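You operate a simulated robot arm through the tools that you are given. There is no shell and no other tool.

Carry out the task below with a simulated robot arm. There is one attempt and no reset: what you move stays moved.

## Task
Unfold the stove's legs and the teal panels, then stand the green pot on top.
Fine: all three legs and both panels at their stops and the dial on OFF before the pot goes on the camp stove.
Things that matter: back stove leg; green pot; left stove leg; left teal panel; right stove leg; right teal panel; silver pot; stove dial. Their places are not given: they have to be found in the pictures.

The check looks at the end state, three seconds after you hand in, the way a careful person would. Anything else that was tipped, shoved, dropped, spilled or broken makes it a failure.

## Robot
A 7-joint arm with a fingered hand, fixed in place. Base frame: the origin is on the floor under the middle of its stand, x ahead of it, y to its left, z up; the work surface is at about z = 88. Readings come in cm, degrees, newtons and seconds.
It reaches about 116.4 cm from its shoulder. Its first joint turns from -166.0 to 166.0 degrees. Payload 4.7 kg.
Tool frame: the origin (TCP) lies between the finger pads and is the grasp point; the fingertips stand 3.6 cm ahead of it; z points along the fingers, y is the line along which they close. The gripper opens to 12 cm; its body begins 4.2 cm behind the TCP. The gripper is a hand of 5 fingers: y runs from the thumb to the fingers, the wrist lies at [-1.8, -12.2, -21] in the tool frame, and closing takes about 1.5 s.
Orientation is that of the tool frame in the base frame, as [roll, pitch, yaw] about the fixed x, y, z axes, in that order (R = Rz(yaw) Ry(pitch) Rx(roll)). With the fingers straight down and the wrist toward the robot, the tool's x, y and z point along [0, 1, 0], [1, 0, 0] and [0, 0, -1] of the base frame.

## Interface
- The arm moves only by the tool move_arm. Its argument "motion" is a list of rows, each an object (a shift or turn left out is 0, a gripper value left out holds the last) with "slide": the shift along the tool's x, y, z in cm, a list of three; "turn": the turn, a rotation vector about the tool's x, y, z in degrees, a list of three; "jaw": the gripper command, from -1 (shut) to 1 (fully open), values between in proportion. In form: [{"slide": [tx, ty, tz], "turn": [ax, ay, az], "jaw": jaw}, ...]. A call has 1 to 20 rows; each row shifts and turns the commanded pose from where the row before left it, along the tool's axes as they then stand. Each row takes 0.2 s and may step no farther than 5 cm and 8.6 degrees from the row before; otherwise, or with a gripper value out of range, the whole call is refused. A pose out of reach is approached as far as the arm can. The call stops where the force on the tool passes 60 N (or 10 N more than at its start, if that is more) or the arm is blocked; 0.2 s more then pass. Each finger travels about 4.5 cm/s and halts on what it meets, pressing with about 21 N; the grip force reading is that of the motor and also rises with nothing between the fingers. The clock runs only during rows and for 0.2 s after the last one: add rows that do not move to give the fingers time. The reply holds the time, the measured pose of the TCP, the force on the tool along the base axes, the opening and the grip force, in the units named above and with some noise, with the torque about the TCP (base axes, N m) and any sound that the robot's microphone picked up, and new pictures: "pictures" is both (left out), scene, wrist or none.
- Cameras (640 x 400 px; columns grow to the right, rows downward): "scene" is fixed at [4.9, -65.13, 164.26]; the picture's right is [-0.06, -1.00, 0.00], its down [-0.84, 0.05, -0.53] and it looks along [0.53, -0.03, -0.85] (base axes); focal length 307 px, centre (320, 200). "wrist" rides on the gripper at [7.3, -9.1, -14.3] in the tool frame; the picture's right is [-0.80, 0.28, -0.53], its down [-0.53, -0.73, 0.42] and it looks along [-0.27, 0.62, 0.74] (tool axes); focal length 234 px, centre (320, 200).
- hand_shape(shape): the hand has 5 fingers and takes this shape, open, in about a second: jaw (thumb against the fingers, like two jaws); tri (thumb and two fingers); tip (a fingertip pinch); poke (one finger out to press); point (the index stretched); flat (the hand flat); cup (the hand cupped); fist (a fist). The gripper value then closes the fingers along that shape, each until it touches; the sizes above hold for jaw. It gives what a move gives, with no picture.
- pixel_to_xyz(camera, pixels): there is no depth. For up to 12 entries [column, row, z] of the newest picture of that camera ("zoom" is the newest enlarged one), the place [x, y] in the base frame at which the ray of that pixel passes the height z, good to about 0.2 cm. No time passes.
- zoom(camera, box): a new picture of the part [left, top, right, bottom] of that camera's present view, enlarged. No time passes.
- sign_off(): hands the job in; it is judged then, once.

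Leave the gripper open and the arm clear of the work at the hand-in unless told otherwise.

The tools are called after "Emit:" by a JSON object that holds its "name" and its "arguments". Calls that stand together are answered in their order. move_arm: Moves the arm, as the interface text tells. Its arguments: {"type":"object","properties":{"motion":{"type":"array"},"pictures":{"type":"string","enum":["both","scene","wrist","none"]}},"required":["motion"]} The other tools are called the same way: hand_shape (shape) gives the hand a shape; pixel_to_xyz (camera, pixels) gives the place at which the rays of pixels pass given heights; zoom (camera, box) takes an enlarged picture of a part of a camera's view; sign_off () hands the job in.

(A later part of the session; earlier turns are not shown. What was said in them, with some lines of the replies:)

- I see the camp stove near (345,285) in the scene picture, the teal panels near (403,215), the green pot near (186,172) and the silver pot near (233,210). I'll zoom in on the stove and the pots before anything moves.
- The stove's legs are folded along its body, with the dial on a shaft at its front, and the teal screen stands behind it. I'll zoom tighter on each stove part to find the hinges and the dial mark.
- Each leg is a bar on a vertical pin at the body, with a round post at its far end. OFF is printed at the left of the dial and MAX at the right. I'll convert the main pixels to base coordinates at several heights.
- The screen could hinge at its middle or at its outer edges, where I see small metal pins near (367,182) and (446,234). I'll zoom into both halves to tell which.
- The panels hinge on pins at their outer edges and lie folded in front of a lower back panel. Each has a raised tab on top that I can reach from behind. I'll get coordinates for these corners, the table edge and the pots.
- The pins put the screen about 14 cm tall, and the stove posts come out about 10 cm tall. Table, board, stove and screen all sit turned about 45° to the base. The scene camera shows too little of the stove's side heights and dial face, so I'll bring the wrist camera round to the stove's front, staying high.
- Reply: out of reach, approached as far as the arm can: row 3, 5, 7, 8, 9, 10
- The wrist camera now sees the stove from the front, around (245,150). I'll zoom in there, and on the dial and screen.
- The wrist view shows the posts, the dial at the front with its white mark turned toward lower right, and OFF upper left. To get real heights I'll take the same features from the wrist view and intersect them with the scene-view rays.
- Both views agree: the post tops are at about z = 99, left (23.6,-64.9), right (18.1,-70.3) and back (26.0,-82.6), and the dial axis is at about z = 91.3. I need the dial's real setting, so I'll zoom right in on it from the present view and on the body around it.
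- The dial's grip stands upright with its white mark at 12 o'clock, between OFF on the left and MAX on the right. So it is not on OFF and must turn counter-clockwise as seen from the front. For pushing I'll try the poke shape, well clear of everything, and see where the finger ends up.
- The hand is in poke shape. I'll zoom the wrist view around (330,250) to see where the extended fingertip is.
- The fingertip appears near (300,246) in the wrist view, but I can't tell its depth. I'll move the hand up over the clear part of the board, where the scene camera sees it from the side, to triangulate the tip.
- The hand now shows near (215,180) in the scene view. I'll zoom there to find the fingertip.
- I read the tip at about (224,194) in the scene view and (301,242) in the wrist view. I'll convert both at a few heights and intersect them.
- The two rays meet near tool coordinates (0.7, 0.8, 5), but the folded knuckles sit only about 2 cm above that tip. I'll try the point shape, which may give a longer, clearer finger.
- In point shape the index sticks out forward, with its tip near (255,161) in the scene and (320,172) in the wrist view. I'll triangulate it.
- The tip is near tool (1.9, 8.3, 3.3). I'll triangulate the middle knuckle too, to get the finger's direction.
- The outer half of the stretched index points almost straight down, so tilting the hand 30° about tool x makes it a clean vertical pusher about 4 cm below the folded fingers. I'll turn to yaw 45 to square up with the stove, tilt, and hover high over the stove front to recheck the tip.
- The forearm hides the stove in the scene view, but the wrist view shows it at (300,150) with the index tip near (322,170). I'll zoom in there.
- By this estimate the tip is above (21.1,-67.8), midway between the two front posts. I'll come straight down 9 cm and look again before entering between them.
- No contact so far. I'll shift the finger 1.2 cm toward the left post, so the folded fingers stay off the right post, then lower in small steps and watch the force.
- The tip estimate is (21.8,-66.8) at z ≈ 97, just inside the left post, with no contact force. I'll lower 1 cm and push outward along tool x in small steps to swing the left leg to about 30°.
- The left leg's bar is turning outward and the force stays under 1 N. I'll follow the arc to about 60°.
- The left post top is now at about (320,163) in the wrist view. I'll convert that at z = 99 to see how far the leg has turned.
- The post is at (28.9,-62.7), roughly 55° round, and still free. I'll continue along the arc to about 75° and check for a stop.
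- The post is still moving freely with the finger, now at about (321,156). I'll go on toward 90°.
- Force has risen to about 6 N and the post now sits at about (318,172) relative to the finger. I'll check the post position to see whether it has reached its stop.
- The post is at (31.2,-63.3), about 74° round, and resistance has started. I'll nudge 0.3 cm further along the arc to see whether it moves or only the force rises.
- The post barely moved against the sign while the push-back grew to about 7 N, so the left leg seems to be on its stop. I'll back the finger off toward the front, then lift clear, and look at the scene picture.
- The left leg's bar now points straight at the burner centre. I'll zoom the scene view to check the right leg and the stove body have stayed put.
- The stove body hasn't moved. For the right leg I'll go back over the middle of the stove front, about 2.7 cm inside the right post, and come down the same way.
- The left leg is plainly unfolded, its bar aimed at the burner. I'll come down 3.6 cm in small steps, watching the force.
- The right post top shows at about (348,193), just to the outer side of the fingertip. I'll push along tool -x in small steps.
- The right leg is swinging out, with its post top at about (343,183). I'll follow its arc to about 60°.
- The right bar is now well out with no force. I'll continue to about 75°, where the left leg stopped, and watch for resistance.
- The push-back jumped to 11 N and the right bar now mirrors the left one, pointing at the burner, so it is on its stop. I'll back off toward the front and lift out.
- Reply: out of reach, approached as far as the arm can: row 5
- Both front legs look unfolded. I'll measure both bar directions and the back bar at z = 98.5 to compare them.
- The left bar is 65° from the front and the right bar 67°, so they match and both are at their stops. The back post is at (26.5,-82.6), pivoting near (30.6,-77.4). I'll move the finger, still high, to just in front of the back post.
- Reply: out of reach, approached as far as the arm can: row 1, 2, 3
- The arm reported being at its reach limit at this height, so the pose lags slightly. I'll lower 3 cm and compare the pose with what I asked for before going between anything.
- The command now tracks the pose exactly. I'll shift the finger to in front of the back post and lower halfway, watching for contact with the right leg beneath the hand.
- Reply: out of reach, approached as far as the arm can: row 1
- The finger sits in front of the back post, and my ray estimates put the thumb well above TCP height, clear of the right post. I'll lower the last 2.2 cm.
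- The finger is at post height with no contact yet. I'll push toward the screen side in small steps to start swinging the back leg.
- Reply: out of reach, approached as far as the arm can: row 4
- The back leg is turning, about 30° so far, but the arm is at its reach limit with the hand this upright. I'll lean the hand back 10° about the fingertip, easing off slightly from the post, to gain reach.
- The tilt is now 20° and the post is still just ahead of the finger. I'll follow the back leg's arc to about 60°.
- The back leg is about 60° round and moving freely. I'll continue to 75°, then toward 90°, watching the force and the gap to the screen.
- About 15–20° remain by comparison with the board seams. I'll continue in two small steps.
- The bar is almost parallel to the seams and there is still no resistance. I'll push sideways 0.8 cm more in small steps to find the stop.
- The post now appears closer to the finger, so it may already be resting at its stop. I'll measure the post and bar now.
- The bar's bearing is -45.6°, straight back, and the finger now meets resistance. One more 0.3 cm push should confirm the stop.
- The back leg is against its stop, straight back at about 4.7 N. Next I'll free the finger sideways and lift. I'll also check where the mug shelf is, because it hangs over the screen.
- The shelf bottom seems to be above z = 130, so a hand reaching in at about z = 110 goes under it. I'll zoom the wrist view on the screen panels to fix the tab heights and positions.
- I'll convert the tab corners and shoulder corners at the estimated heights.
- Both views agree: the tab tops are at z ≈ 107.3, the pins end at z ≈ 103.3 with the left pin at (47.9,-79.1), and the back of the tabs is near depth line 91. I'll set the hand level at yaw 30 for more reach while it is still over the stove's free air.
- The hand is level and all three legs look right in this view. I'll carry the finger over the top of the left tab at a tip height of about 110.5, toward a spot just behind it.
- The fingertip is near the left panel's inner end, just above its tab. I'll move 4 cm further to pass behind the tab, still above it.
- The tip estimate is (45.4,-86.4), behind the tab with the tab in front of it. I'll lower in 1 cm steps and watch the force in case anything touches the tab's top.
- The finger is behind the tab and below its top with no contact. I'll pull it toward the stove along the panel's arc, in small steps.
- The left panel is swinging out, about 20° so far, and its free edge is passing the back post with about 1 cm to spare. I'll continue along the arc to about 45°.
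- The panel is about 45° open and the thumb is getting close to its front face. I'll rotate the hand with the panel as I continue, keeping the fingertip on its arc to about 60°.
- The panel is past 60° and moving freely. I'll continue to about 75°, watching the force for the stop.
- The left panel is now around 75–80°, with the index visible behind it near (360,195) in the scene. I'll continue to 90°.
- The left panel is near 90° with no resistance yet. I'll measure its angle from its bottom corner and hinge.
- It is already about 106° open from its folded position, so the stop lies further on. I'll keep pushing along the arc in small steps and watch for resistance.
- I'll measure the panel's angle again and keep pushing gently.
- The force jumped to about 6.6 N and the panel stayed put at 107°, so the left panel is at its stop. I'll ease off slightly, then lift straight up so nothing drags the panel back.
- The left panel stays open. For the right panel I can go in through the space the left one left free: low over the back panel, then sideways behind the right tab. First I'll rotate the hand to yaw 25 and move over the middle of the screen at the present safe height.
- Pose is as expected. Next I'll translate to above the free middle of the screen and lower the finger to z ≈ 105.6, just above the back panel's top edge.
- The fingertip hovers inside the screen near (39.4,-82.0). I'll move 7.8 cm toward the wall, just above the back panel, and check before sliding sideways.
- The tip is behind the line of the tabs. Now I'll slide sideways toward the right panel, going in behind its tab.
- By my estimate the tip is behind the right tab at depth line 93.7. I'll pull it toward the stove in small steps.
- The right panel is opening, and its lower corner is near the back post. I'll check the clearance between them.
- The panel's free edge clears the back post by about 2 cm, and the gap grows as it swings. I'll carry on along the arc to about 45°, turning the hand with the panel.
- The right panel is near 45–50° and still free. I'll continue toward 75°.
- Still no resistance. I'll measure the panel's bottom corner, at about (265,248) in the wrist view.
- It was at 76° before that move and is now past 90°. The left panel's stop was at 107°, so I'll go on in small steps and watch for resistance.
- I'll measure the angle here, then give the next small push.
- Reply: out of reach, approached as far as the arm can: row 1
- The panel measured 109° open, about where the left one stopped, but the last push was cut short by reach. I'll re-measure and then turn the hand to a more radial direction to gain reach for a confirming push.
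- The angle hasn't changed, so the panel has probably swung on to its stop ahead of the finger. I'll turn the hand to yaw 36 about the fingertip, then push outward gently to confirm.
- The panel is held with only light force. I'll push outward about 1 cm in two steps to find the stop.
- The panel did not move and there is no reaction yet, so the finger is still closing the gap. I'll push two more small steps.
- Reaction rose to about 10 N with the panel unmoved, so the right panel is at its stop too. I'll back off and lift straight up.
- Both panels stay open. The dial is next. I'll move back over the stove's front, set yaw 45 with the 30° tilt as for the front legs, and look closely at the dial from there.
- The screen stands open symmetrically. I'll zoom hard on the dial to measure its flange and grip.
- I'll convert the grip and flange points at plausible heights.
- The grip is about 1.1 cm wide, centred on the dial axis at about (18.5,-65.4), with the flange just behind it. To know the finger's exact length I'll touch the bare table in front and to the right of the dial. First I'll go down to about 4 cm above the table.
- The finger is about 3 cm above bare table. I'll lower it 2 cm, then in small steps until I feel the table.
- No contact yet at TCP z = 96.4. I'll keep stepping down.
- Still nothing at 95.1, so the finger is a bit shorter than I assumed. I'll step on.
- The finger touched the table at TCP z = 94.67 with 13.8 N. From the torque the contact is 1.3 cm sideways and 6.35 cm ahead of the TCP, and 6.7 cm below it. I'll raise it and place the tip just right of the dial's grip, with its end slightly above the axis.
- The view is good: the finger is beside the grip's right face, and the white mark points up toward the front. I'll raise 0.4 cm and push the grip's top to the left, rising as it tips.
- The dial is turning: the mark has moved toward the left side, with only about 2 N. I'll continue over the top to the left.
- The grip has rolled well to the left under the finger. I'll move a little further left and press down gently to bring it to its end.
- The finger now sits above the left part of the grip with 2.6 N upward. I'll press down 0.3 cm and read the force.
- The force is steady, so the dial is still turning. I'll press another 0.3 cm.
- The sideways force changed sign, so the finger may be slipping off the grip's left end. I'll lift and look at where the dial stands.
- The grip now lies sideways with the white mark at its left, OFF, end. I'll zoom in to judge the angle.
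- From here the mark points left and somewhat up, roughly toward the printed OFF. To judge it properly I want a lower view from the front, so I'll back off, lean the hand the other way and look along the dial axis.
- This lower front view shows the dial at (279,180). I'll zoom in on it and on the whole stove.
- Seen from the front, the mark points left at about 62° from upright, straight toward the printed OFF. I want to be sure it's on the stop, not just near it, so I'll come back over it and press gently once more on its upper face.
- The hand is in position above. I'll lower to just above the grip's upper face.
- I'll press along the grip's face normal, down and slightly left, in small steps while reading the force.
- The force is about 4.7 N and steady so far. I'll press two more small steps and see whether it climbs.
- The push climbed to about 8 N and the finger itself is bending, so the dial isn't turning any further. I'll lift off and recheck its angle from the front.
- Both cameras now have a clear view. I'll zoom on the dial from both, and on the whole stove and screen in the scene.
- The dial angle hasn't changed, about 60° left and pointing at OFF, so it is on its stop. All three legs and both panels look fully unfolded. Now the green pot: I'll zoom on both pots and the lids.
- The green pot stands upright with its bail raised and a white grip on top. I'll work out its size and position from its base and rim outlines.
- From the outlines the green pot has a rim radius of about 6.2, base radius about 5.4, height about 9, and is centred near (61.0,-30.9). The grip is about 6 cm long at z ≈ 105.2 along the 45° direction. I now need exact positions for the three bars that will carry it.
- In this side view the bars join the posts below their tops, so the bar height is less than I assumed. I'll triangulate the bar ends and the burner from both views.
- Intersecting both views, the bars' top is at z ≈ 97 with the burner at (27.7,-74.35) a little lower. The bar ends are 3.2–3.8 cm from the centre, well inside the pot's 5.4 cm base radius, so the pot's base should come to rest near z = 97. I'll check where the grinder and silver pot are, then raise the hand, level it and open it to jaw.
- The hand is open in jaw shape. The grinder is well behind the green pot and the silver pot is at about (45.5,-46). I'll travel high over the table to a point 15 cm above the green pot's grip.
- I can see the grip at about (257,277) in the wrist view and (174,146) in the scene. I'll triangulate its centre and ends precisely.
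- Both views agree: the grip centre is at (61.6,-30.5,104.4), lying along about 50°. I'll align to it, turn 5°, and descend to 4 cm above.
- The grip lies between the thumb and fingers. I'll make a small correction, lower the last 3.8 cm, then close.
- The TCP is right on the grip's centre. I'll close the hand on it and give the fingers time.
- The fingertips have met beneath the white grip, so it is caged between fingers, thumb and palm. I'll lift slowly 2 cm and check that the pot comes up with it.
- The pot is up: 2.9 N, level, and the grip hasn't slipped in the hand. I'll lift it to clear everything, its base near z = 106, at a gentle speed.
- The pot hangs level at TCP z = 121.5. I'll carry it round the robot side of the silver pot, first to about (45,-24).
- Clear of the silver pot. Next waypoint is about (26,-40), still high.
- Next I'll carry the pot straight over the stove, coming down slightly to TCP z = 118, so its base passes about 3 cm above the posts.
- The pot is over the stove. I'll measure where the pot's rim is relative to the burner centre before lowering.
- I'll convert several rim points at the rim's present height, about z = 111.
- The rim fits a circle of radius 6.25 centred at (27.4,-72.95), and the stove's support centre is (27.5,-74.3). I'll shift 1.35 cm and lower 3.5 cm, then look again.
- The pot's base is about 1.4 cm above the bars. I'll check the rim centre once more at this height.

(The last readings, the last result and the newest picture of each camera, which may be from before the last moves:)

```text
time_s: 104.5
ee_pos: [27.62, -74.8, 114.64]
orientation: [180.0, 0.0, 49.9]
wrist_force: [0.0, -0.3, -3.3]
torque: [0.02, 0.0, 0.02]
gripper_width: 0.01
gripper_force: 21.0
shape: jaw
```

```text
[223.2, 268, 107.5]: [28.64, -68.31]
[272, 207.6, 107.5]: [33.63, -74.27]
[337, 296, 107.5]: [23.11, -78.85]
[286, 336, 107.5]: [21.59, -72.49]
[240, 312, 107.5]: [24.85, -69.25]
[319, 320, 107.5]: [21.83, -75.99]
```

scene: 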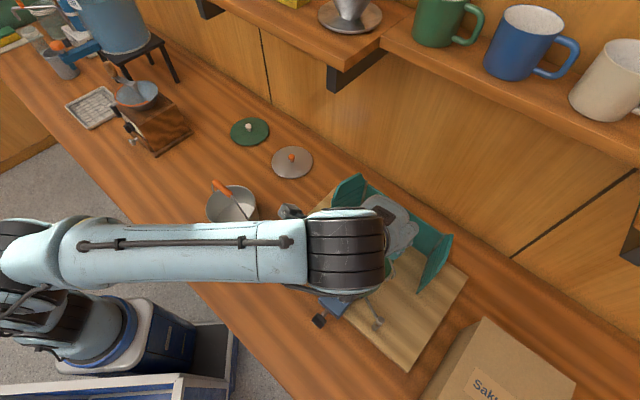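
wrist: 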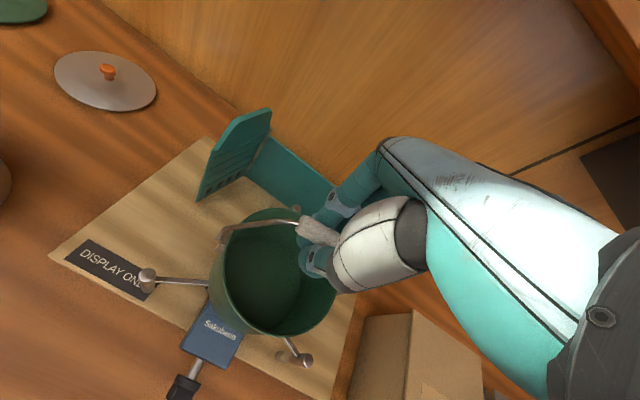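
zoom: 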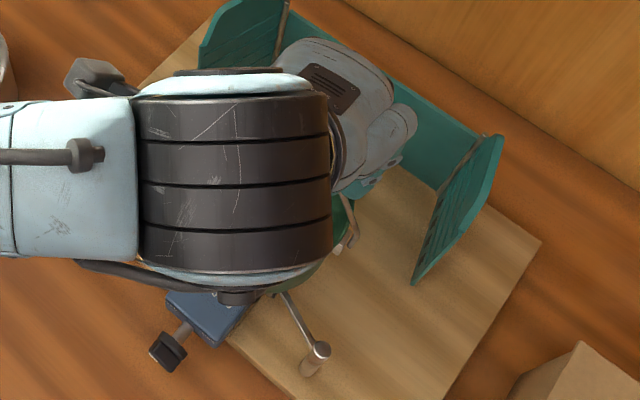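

The pot centre is at (27.5,-74.45), within 0.2 cm of the support centre. I'll lower in small steps until its weight comes off the hand.

Emit:
{"name": "move_arm", "arguments": {"motion": [{"slide": [0, 0, 0.35]}, {"slide": [0, 0, 0.35]}, {"slide": [0, 0, 0]}], "pictures": "none"}}

Emit:
{"name": "move_arm", "arguments": {"motion": [{"slide": [0, 0, 0.3]}, {"slide": [0, 0, 0]}], "pictures": "none"}}

Emit:
{"name": "move_arm", "arguments": {"motion": [{"slide": [0, 0, 0.3]}, {"slide": [0, 0, 0]}], "pictures": "none"}}

```text
time_s: 105.3
ee_pos: [27.56, -74.65, 114.0]
orientation: [-180.0, -0.1, 50.0]
wrist_force: [-0.2, -0.6, -2.9]
torque: [0.0, 0.0, 0.01]
gripper_width: 0.0
gripper_force: 20.8
shape: jaw
```

```text
time_s: 105.9
ee_pos: [27.7, -74.66, 113.64]
orientation: [179.9, 0.0, 50.0]
wrist_force: [0.0, -0.7, -3.0]
torque: [-0.02, 0.0, 0.02]
gripper_width: 0.0
gripper_force: 21.0
shape: jaw
```

```text
time_s: 106.5
ee_pos: [27.59, -74.7, 113.43]
orientation: [180.0, -0.1, 49.9]
wrist_force: [-0.8, 0.2, 1.3]
torque: [0.03, 0.04, 0.02]
gripper_width: 0.01
gripper_force: 21.3
shape: jaw
```

The force went from -3.0 to +1.3 N at TCP z = 113.4, so the pot is standing on the bars, just where expected. I'll check the pictures before letting go.

Emit:
{"name": "move_arm", "arguments": {"motion": [{"slide": [0, 0, 0]}, {"slide": [0, 0, 0]}], "pictures": "both"}}

Emit:
{"name": "zoom", "arguments": {"camera": "wrist", "box": [180, 190, 340, 350]}}

```text
time_s: 107.1
ee_pos: [27.6, -74.6, 113.44]
orientation: [-180.0, 0.1, 50.0]
wrist_force: [-0.9, 1.1, 2.9]
torque: [-0.04, 0.06, 0.02]
gripper_width: 0.01
gripper_force: 20.8
shape: jaw
```

scene: 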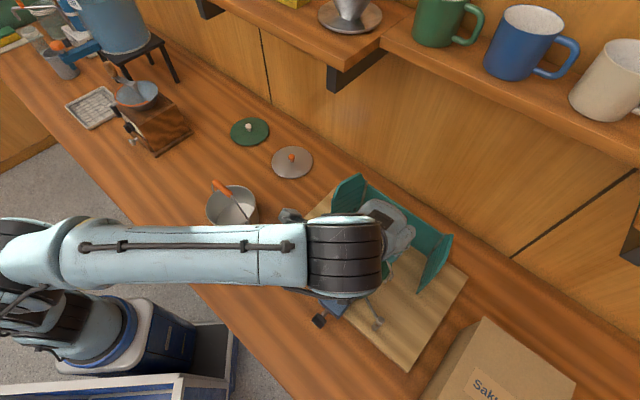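
wrist: 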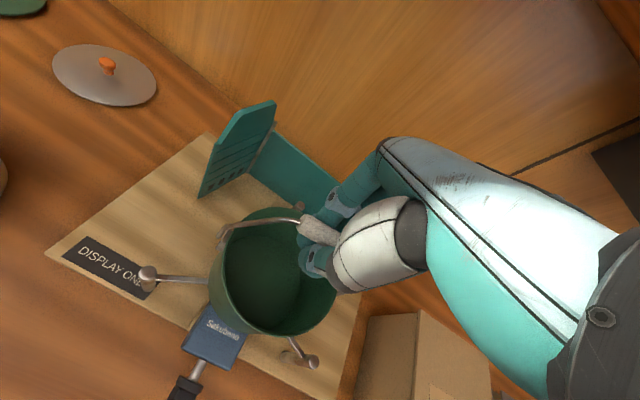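

```text
2.50 times, centred on (260, 270) of wrist
```

zoom: 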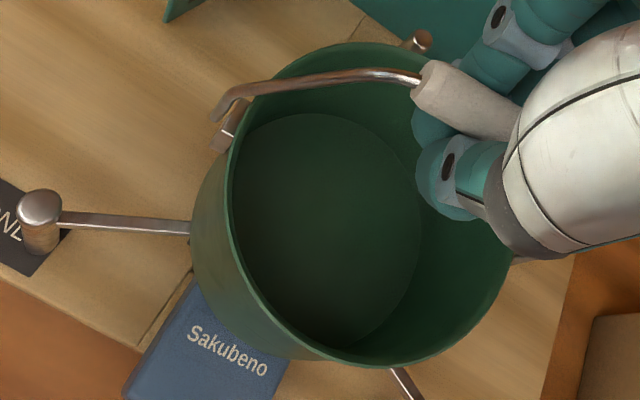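

The pot stands level on the three bars. I'll relieve the slight downward push by 0.1 cm and open the hand slowly.

Emit:
{"name": "move_arm", "arguments": {"motion": [{"slide": [0, 0, -0.1], "jaw": -0.9}, {"jaw": -0.7}, {"jaw": -0.5}, {"jaw": -0.3}, {"jaw": -0.1}, {"jaw": 0.2}, {"jaw": 0.5}, {"jaw": 0.8}, {"jaw": 1}, {"jaw": 1}, {"jaw": 1}], "pictures": "both"}}

Emit:
{"name": "zoom", "arguments": {"camera": "wrist", "box": [180, 170, 380, 350]}}

```text
time_s: 109.5
ee_pos: [27.64, -74.7, 113.5]
orientation: [-179.9, 0.0, 49.9]
wrist_force: [-0.7, 0.5, -0.1]
torque: [-0.05, -0.02, 0.02]
gripper_width: 11.97
gripper_force: 0.1
shape: jaw
```

scene: 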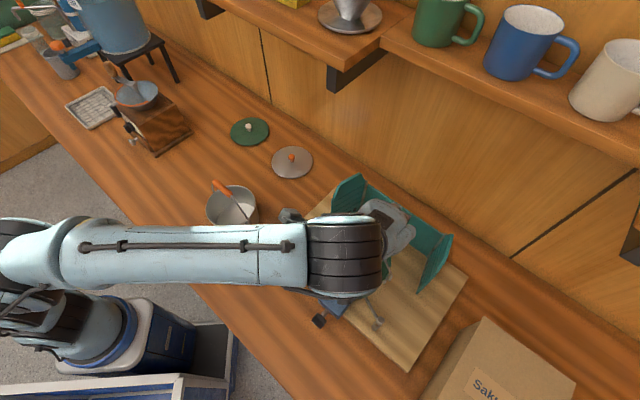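
wrist: 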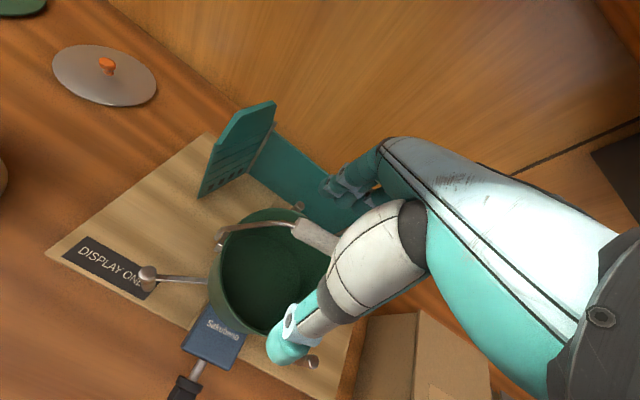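

```text
2.22 times, centred on (280, 260) of wrist
```

zoom: 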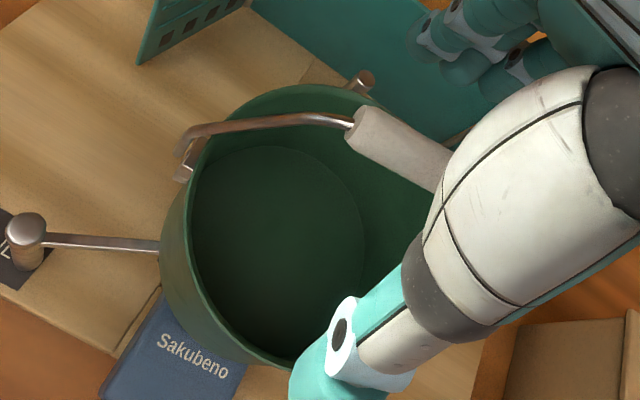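

Released cleanly, with the bail still upright. I'll rise straight up in 1 cm steps until the fingertips are above the grip.

Emit:
{"name": "move_arm", "arguments": {"motion": [{"slide": [0, 0, -1]}, {"slide": [0, 0, -1]}, {"slide": [0, 0, -1]}, {"slide": [0, 0, -1]}, {"slide": [0, 0, -1]}, {"slide": [0, 0, -1]}, {"slide": [0, 0, -1]}], "pictures": "both"}}

Emit:
{"name": "zoom", "arguments": {"camera": "wrist", "box": [180, 170, 380, 350]}}

```text
time_s: 111.1
ee_pos: [27.69, -74.7, 120.43]
orientation: [180.0, 0.0, 50.0]
wrist_force: [0.9, 1.1, 0.6]
torque: [0.02, -0.04, 0.01]
gripper_width: 11.98
gripper_force: 0.1
shape: jaw
```

scene: 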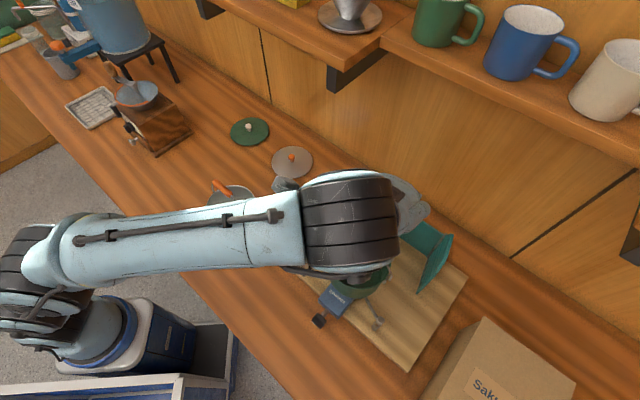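
wrist: 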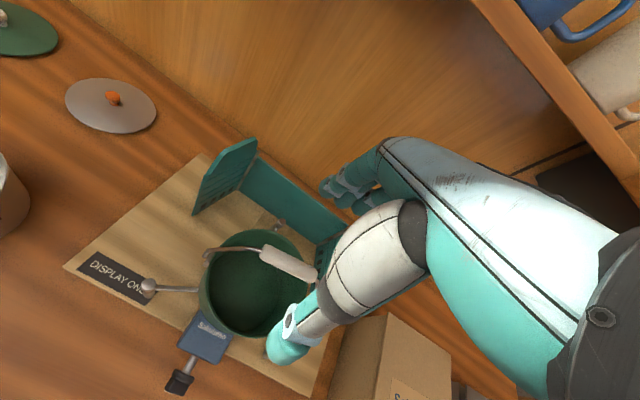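

```text
2.22 times, centred on (280, 260) of wrist
```

zoom: 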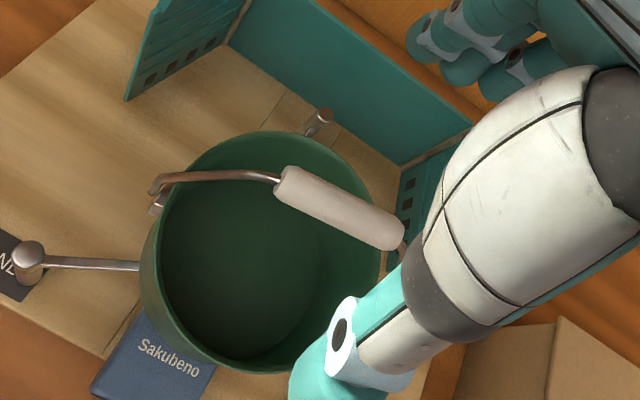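

The hand is above the grip. I'll withdraw along the grip's own direction so no finger crosses it, then rise away toward the start position.

Emit:
{"name": "move_arm", "arguments": {"motion": [{"slide": [2, 0, 0]}, {"slide": [3, 0, 0]}, {"slide": [3, 0, 0]}, {"slide": [3, 0, -0.5]}, {"slide": [3, -1, -1]}, {"slide": [3, -2, -1.5]}, {"slide": [3, -2, -1.5]}, {"slide": [3, -3, -1.5]}, {"slide": [3, -3, -1.5]}, {"slide": [2, -3, -1.5]}], "pictures": "both"}}

Emit:
{"name": "zoom", "arguments": {"camera": "scene", "box": [270, 165, 470, 335]}}

```text
time_s: 113.3
ee_pos: [34.77, -44.13, 129.39]
orientation: [-179.9, 0.0, 50.0]
wrist_force: [0.7, -1.0, -0.4]
torque: [0.11, -0.01, 0.03]
gripper_width: 11.98
gripper_force: 0.2
shape: jaw
```

scene: 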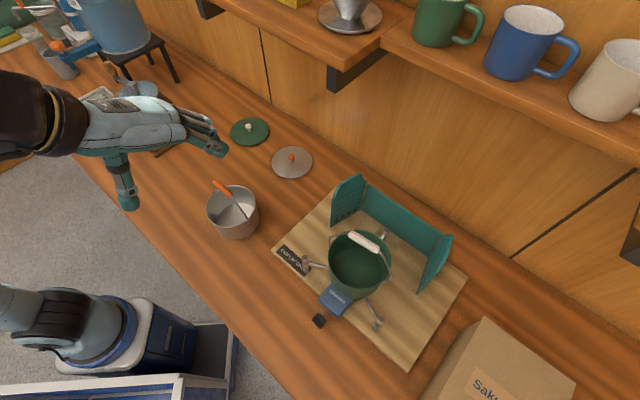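
wrist: 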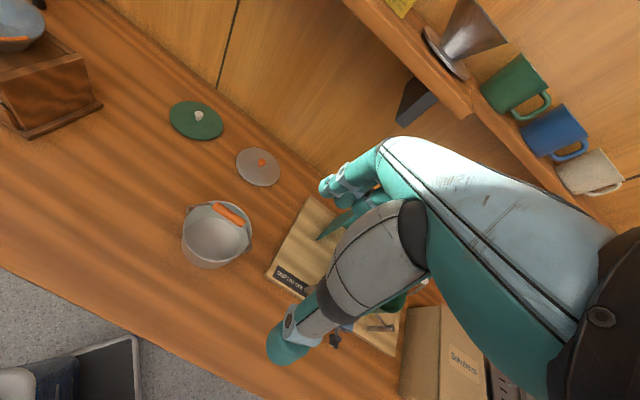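

```text
2.35 times, centred on (370, 250) of scene
```

zoom: 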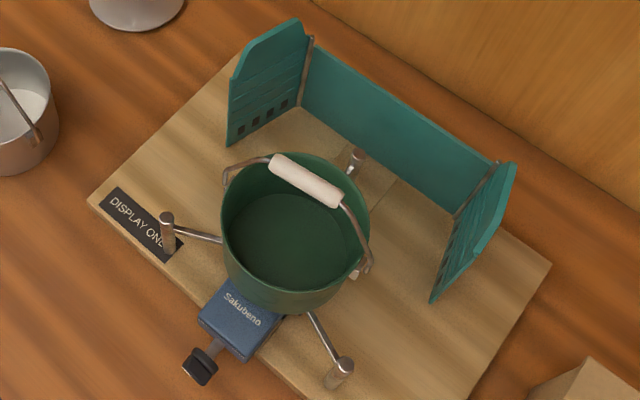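

The pot stands on the stove with its bail upright, and the posts, panels and dial look unchanged. I'll take close-ups of each leg post, the dial and the panels to verify every stop before handing in.

Emit:
{"name": "zoom", "arguments": {"camera": "scene", "box": [296, 250, 328, 276]}}

Emit:
{"name": "pixel_to_xyz", "arguments": {"camera": "zoom", "pixels": [[320, 200, 99]]}}

Emit:
{"name": "zoom", "arguments": {"camera": "scene", "box": [356, 302, 392, 332]}}

Emit:
{"name": "zoom", "arguments": {"camera": "scene", "box": [360, 224, 396, 254]}}

Emit:
{"name": "zoom", "arguments": {"camera": "scene", "box": [306, 304, 338, 328]}}

```text
15.38 times, centred on (312, 263) of scene
```

zoom: 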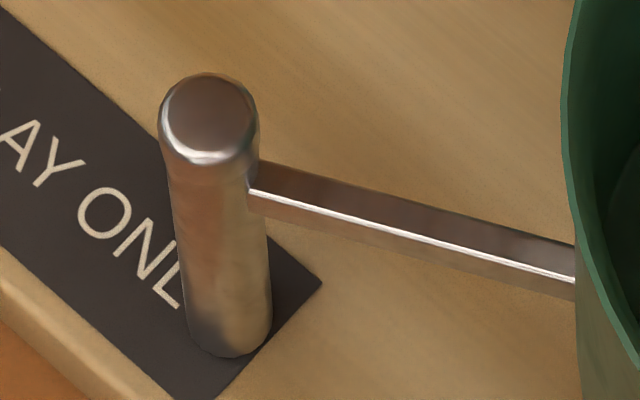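

```text
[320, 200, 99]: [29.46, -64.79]
```

```text
13.33 times, centred on (374, 317) of scene
```

zoom: 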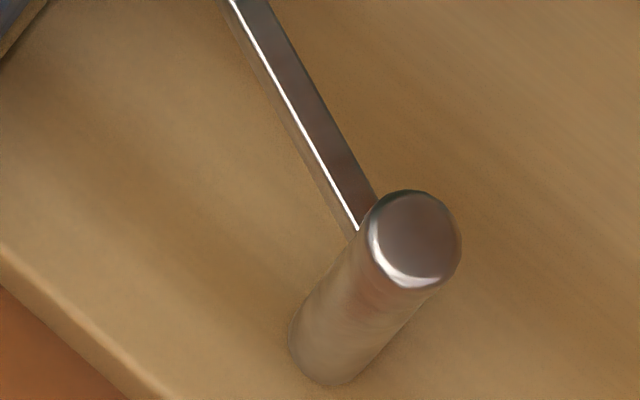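

```text
13.33 times, centred on (378, 239) of scene
```

zoom: 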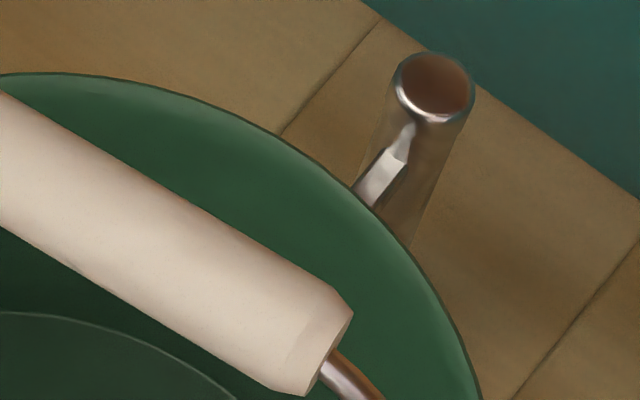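

```text
16.00 times, centred on (322, 316) of scene
```

zoom: 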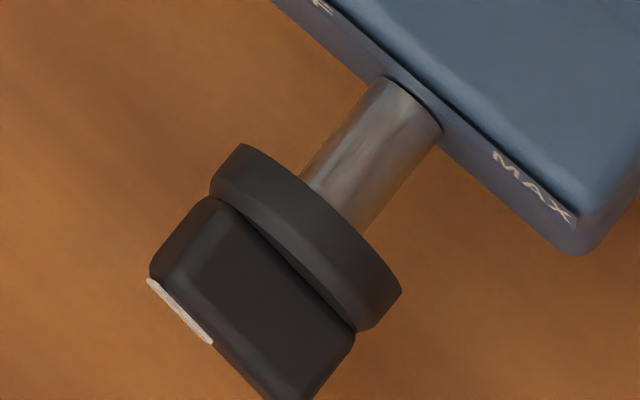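

I'll compute both front bars' bearings from these sharper edges and compare the post positions again.

Emit:
{"name": "pixel_to_xyz", "arguments": {"camera": "scene", "pixels": [[307.45, 262.35, 97], [328.58, 268.33, 97], [367.62, 302.37, 97], [376.63, 319.4, 97], [304.85, 257.28, 99], [381.35, 319.78, 99], [386.78, 230.37, 99], [306.2, 276.8, 89.7], [375.3, 330.3, 89.7]]}}

```text
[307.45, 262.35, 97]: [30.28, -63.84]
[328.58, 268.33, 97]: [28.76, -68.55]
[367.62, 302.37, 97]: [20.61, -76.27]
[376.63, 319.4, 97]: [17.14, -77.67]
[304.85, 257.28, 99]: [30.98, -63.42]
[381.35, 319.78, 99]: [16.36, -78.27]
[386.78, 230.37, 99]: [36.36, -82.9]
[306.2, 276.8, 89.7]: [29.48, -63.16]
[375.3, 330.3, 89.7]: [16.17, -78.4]
```

The bars come out symmetric about the stove axis, and the back leg still points straight back. One last check of the panel angles and of the overall picture.

Emit:
{"name": "zoom", "arguments": {"camera": "scene", "box": [320, 165, 460, 295]}}

Emit:
{"name": "pixel_to_xyz", "arguments": {"camera": "scene", "pixels": [[330.5, 227, 89.5], [360.8, 210.5, 89.5], [418.3, 291.5, 89.5], [427.8, 258.8, 89.5]]}}

```text
3.08 times, centred on (390, 230) of scene
```

zoom: 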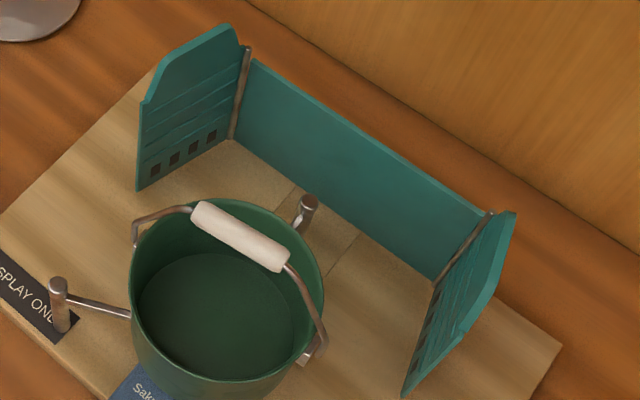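

```text
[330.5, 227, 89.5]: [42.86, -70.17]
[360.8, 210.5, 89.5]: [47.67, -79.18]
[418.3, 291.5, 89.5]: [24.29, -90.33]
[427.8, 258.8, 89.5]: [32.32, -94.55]
```

Both panels are 17° past square on either side, symmetric and at their stops. The dial is on OFF, the three legs are out, and the green pot stands centred on the bars. The silver pot and everything else are where they were, and the hand is open and well clear. I'm handing in.

Emit:
{"name": "sign_off", "arguments": {}}

```text
The job is handed in.
```

I handed the job in with the green pot standing centred on the unfolded stove. The result of the check hasn't come back yet.

- **Legs:** All three were pushed out until they would go no further. The back leg points straight back. The left and right legs measured about 63° and 67° from the front. I put that small difference down to measurement error, since both met firm resistance.
- **Panels:** Both teal panels are fully open and match each other, about 107–109° from folded.
- **Dial:** It is on OFF. A second push did not move it, and the front view showed the mark pointing at the OFF label.
- **Pot:** It went on last, after the legs, panels and dial were done. It rests level on the three bars with its handle upright.
- **Everything else:** I saw no other item moved, including the silver pot and both lids. The hand is open and clear of the stove.
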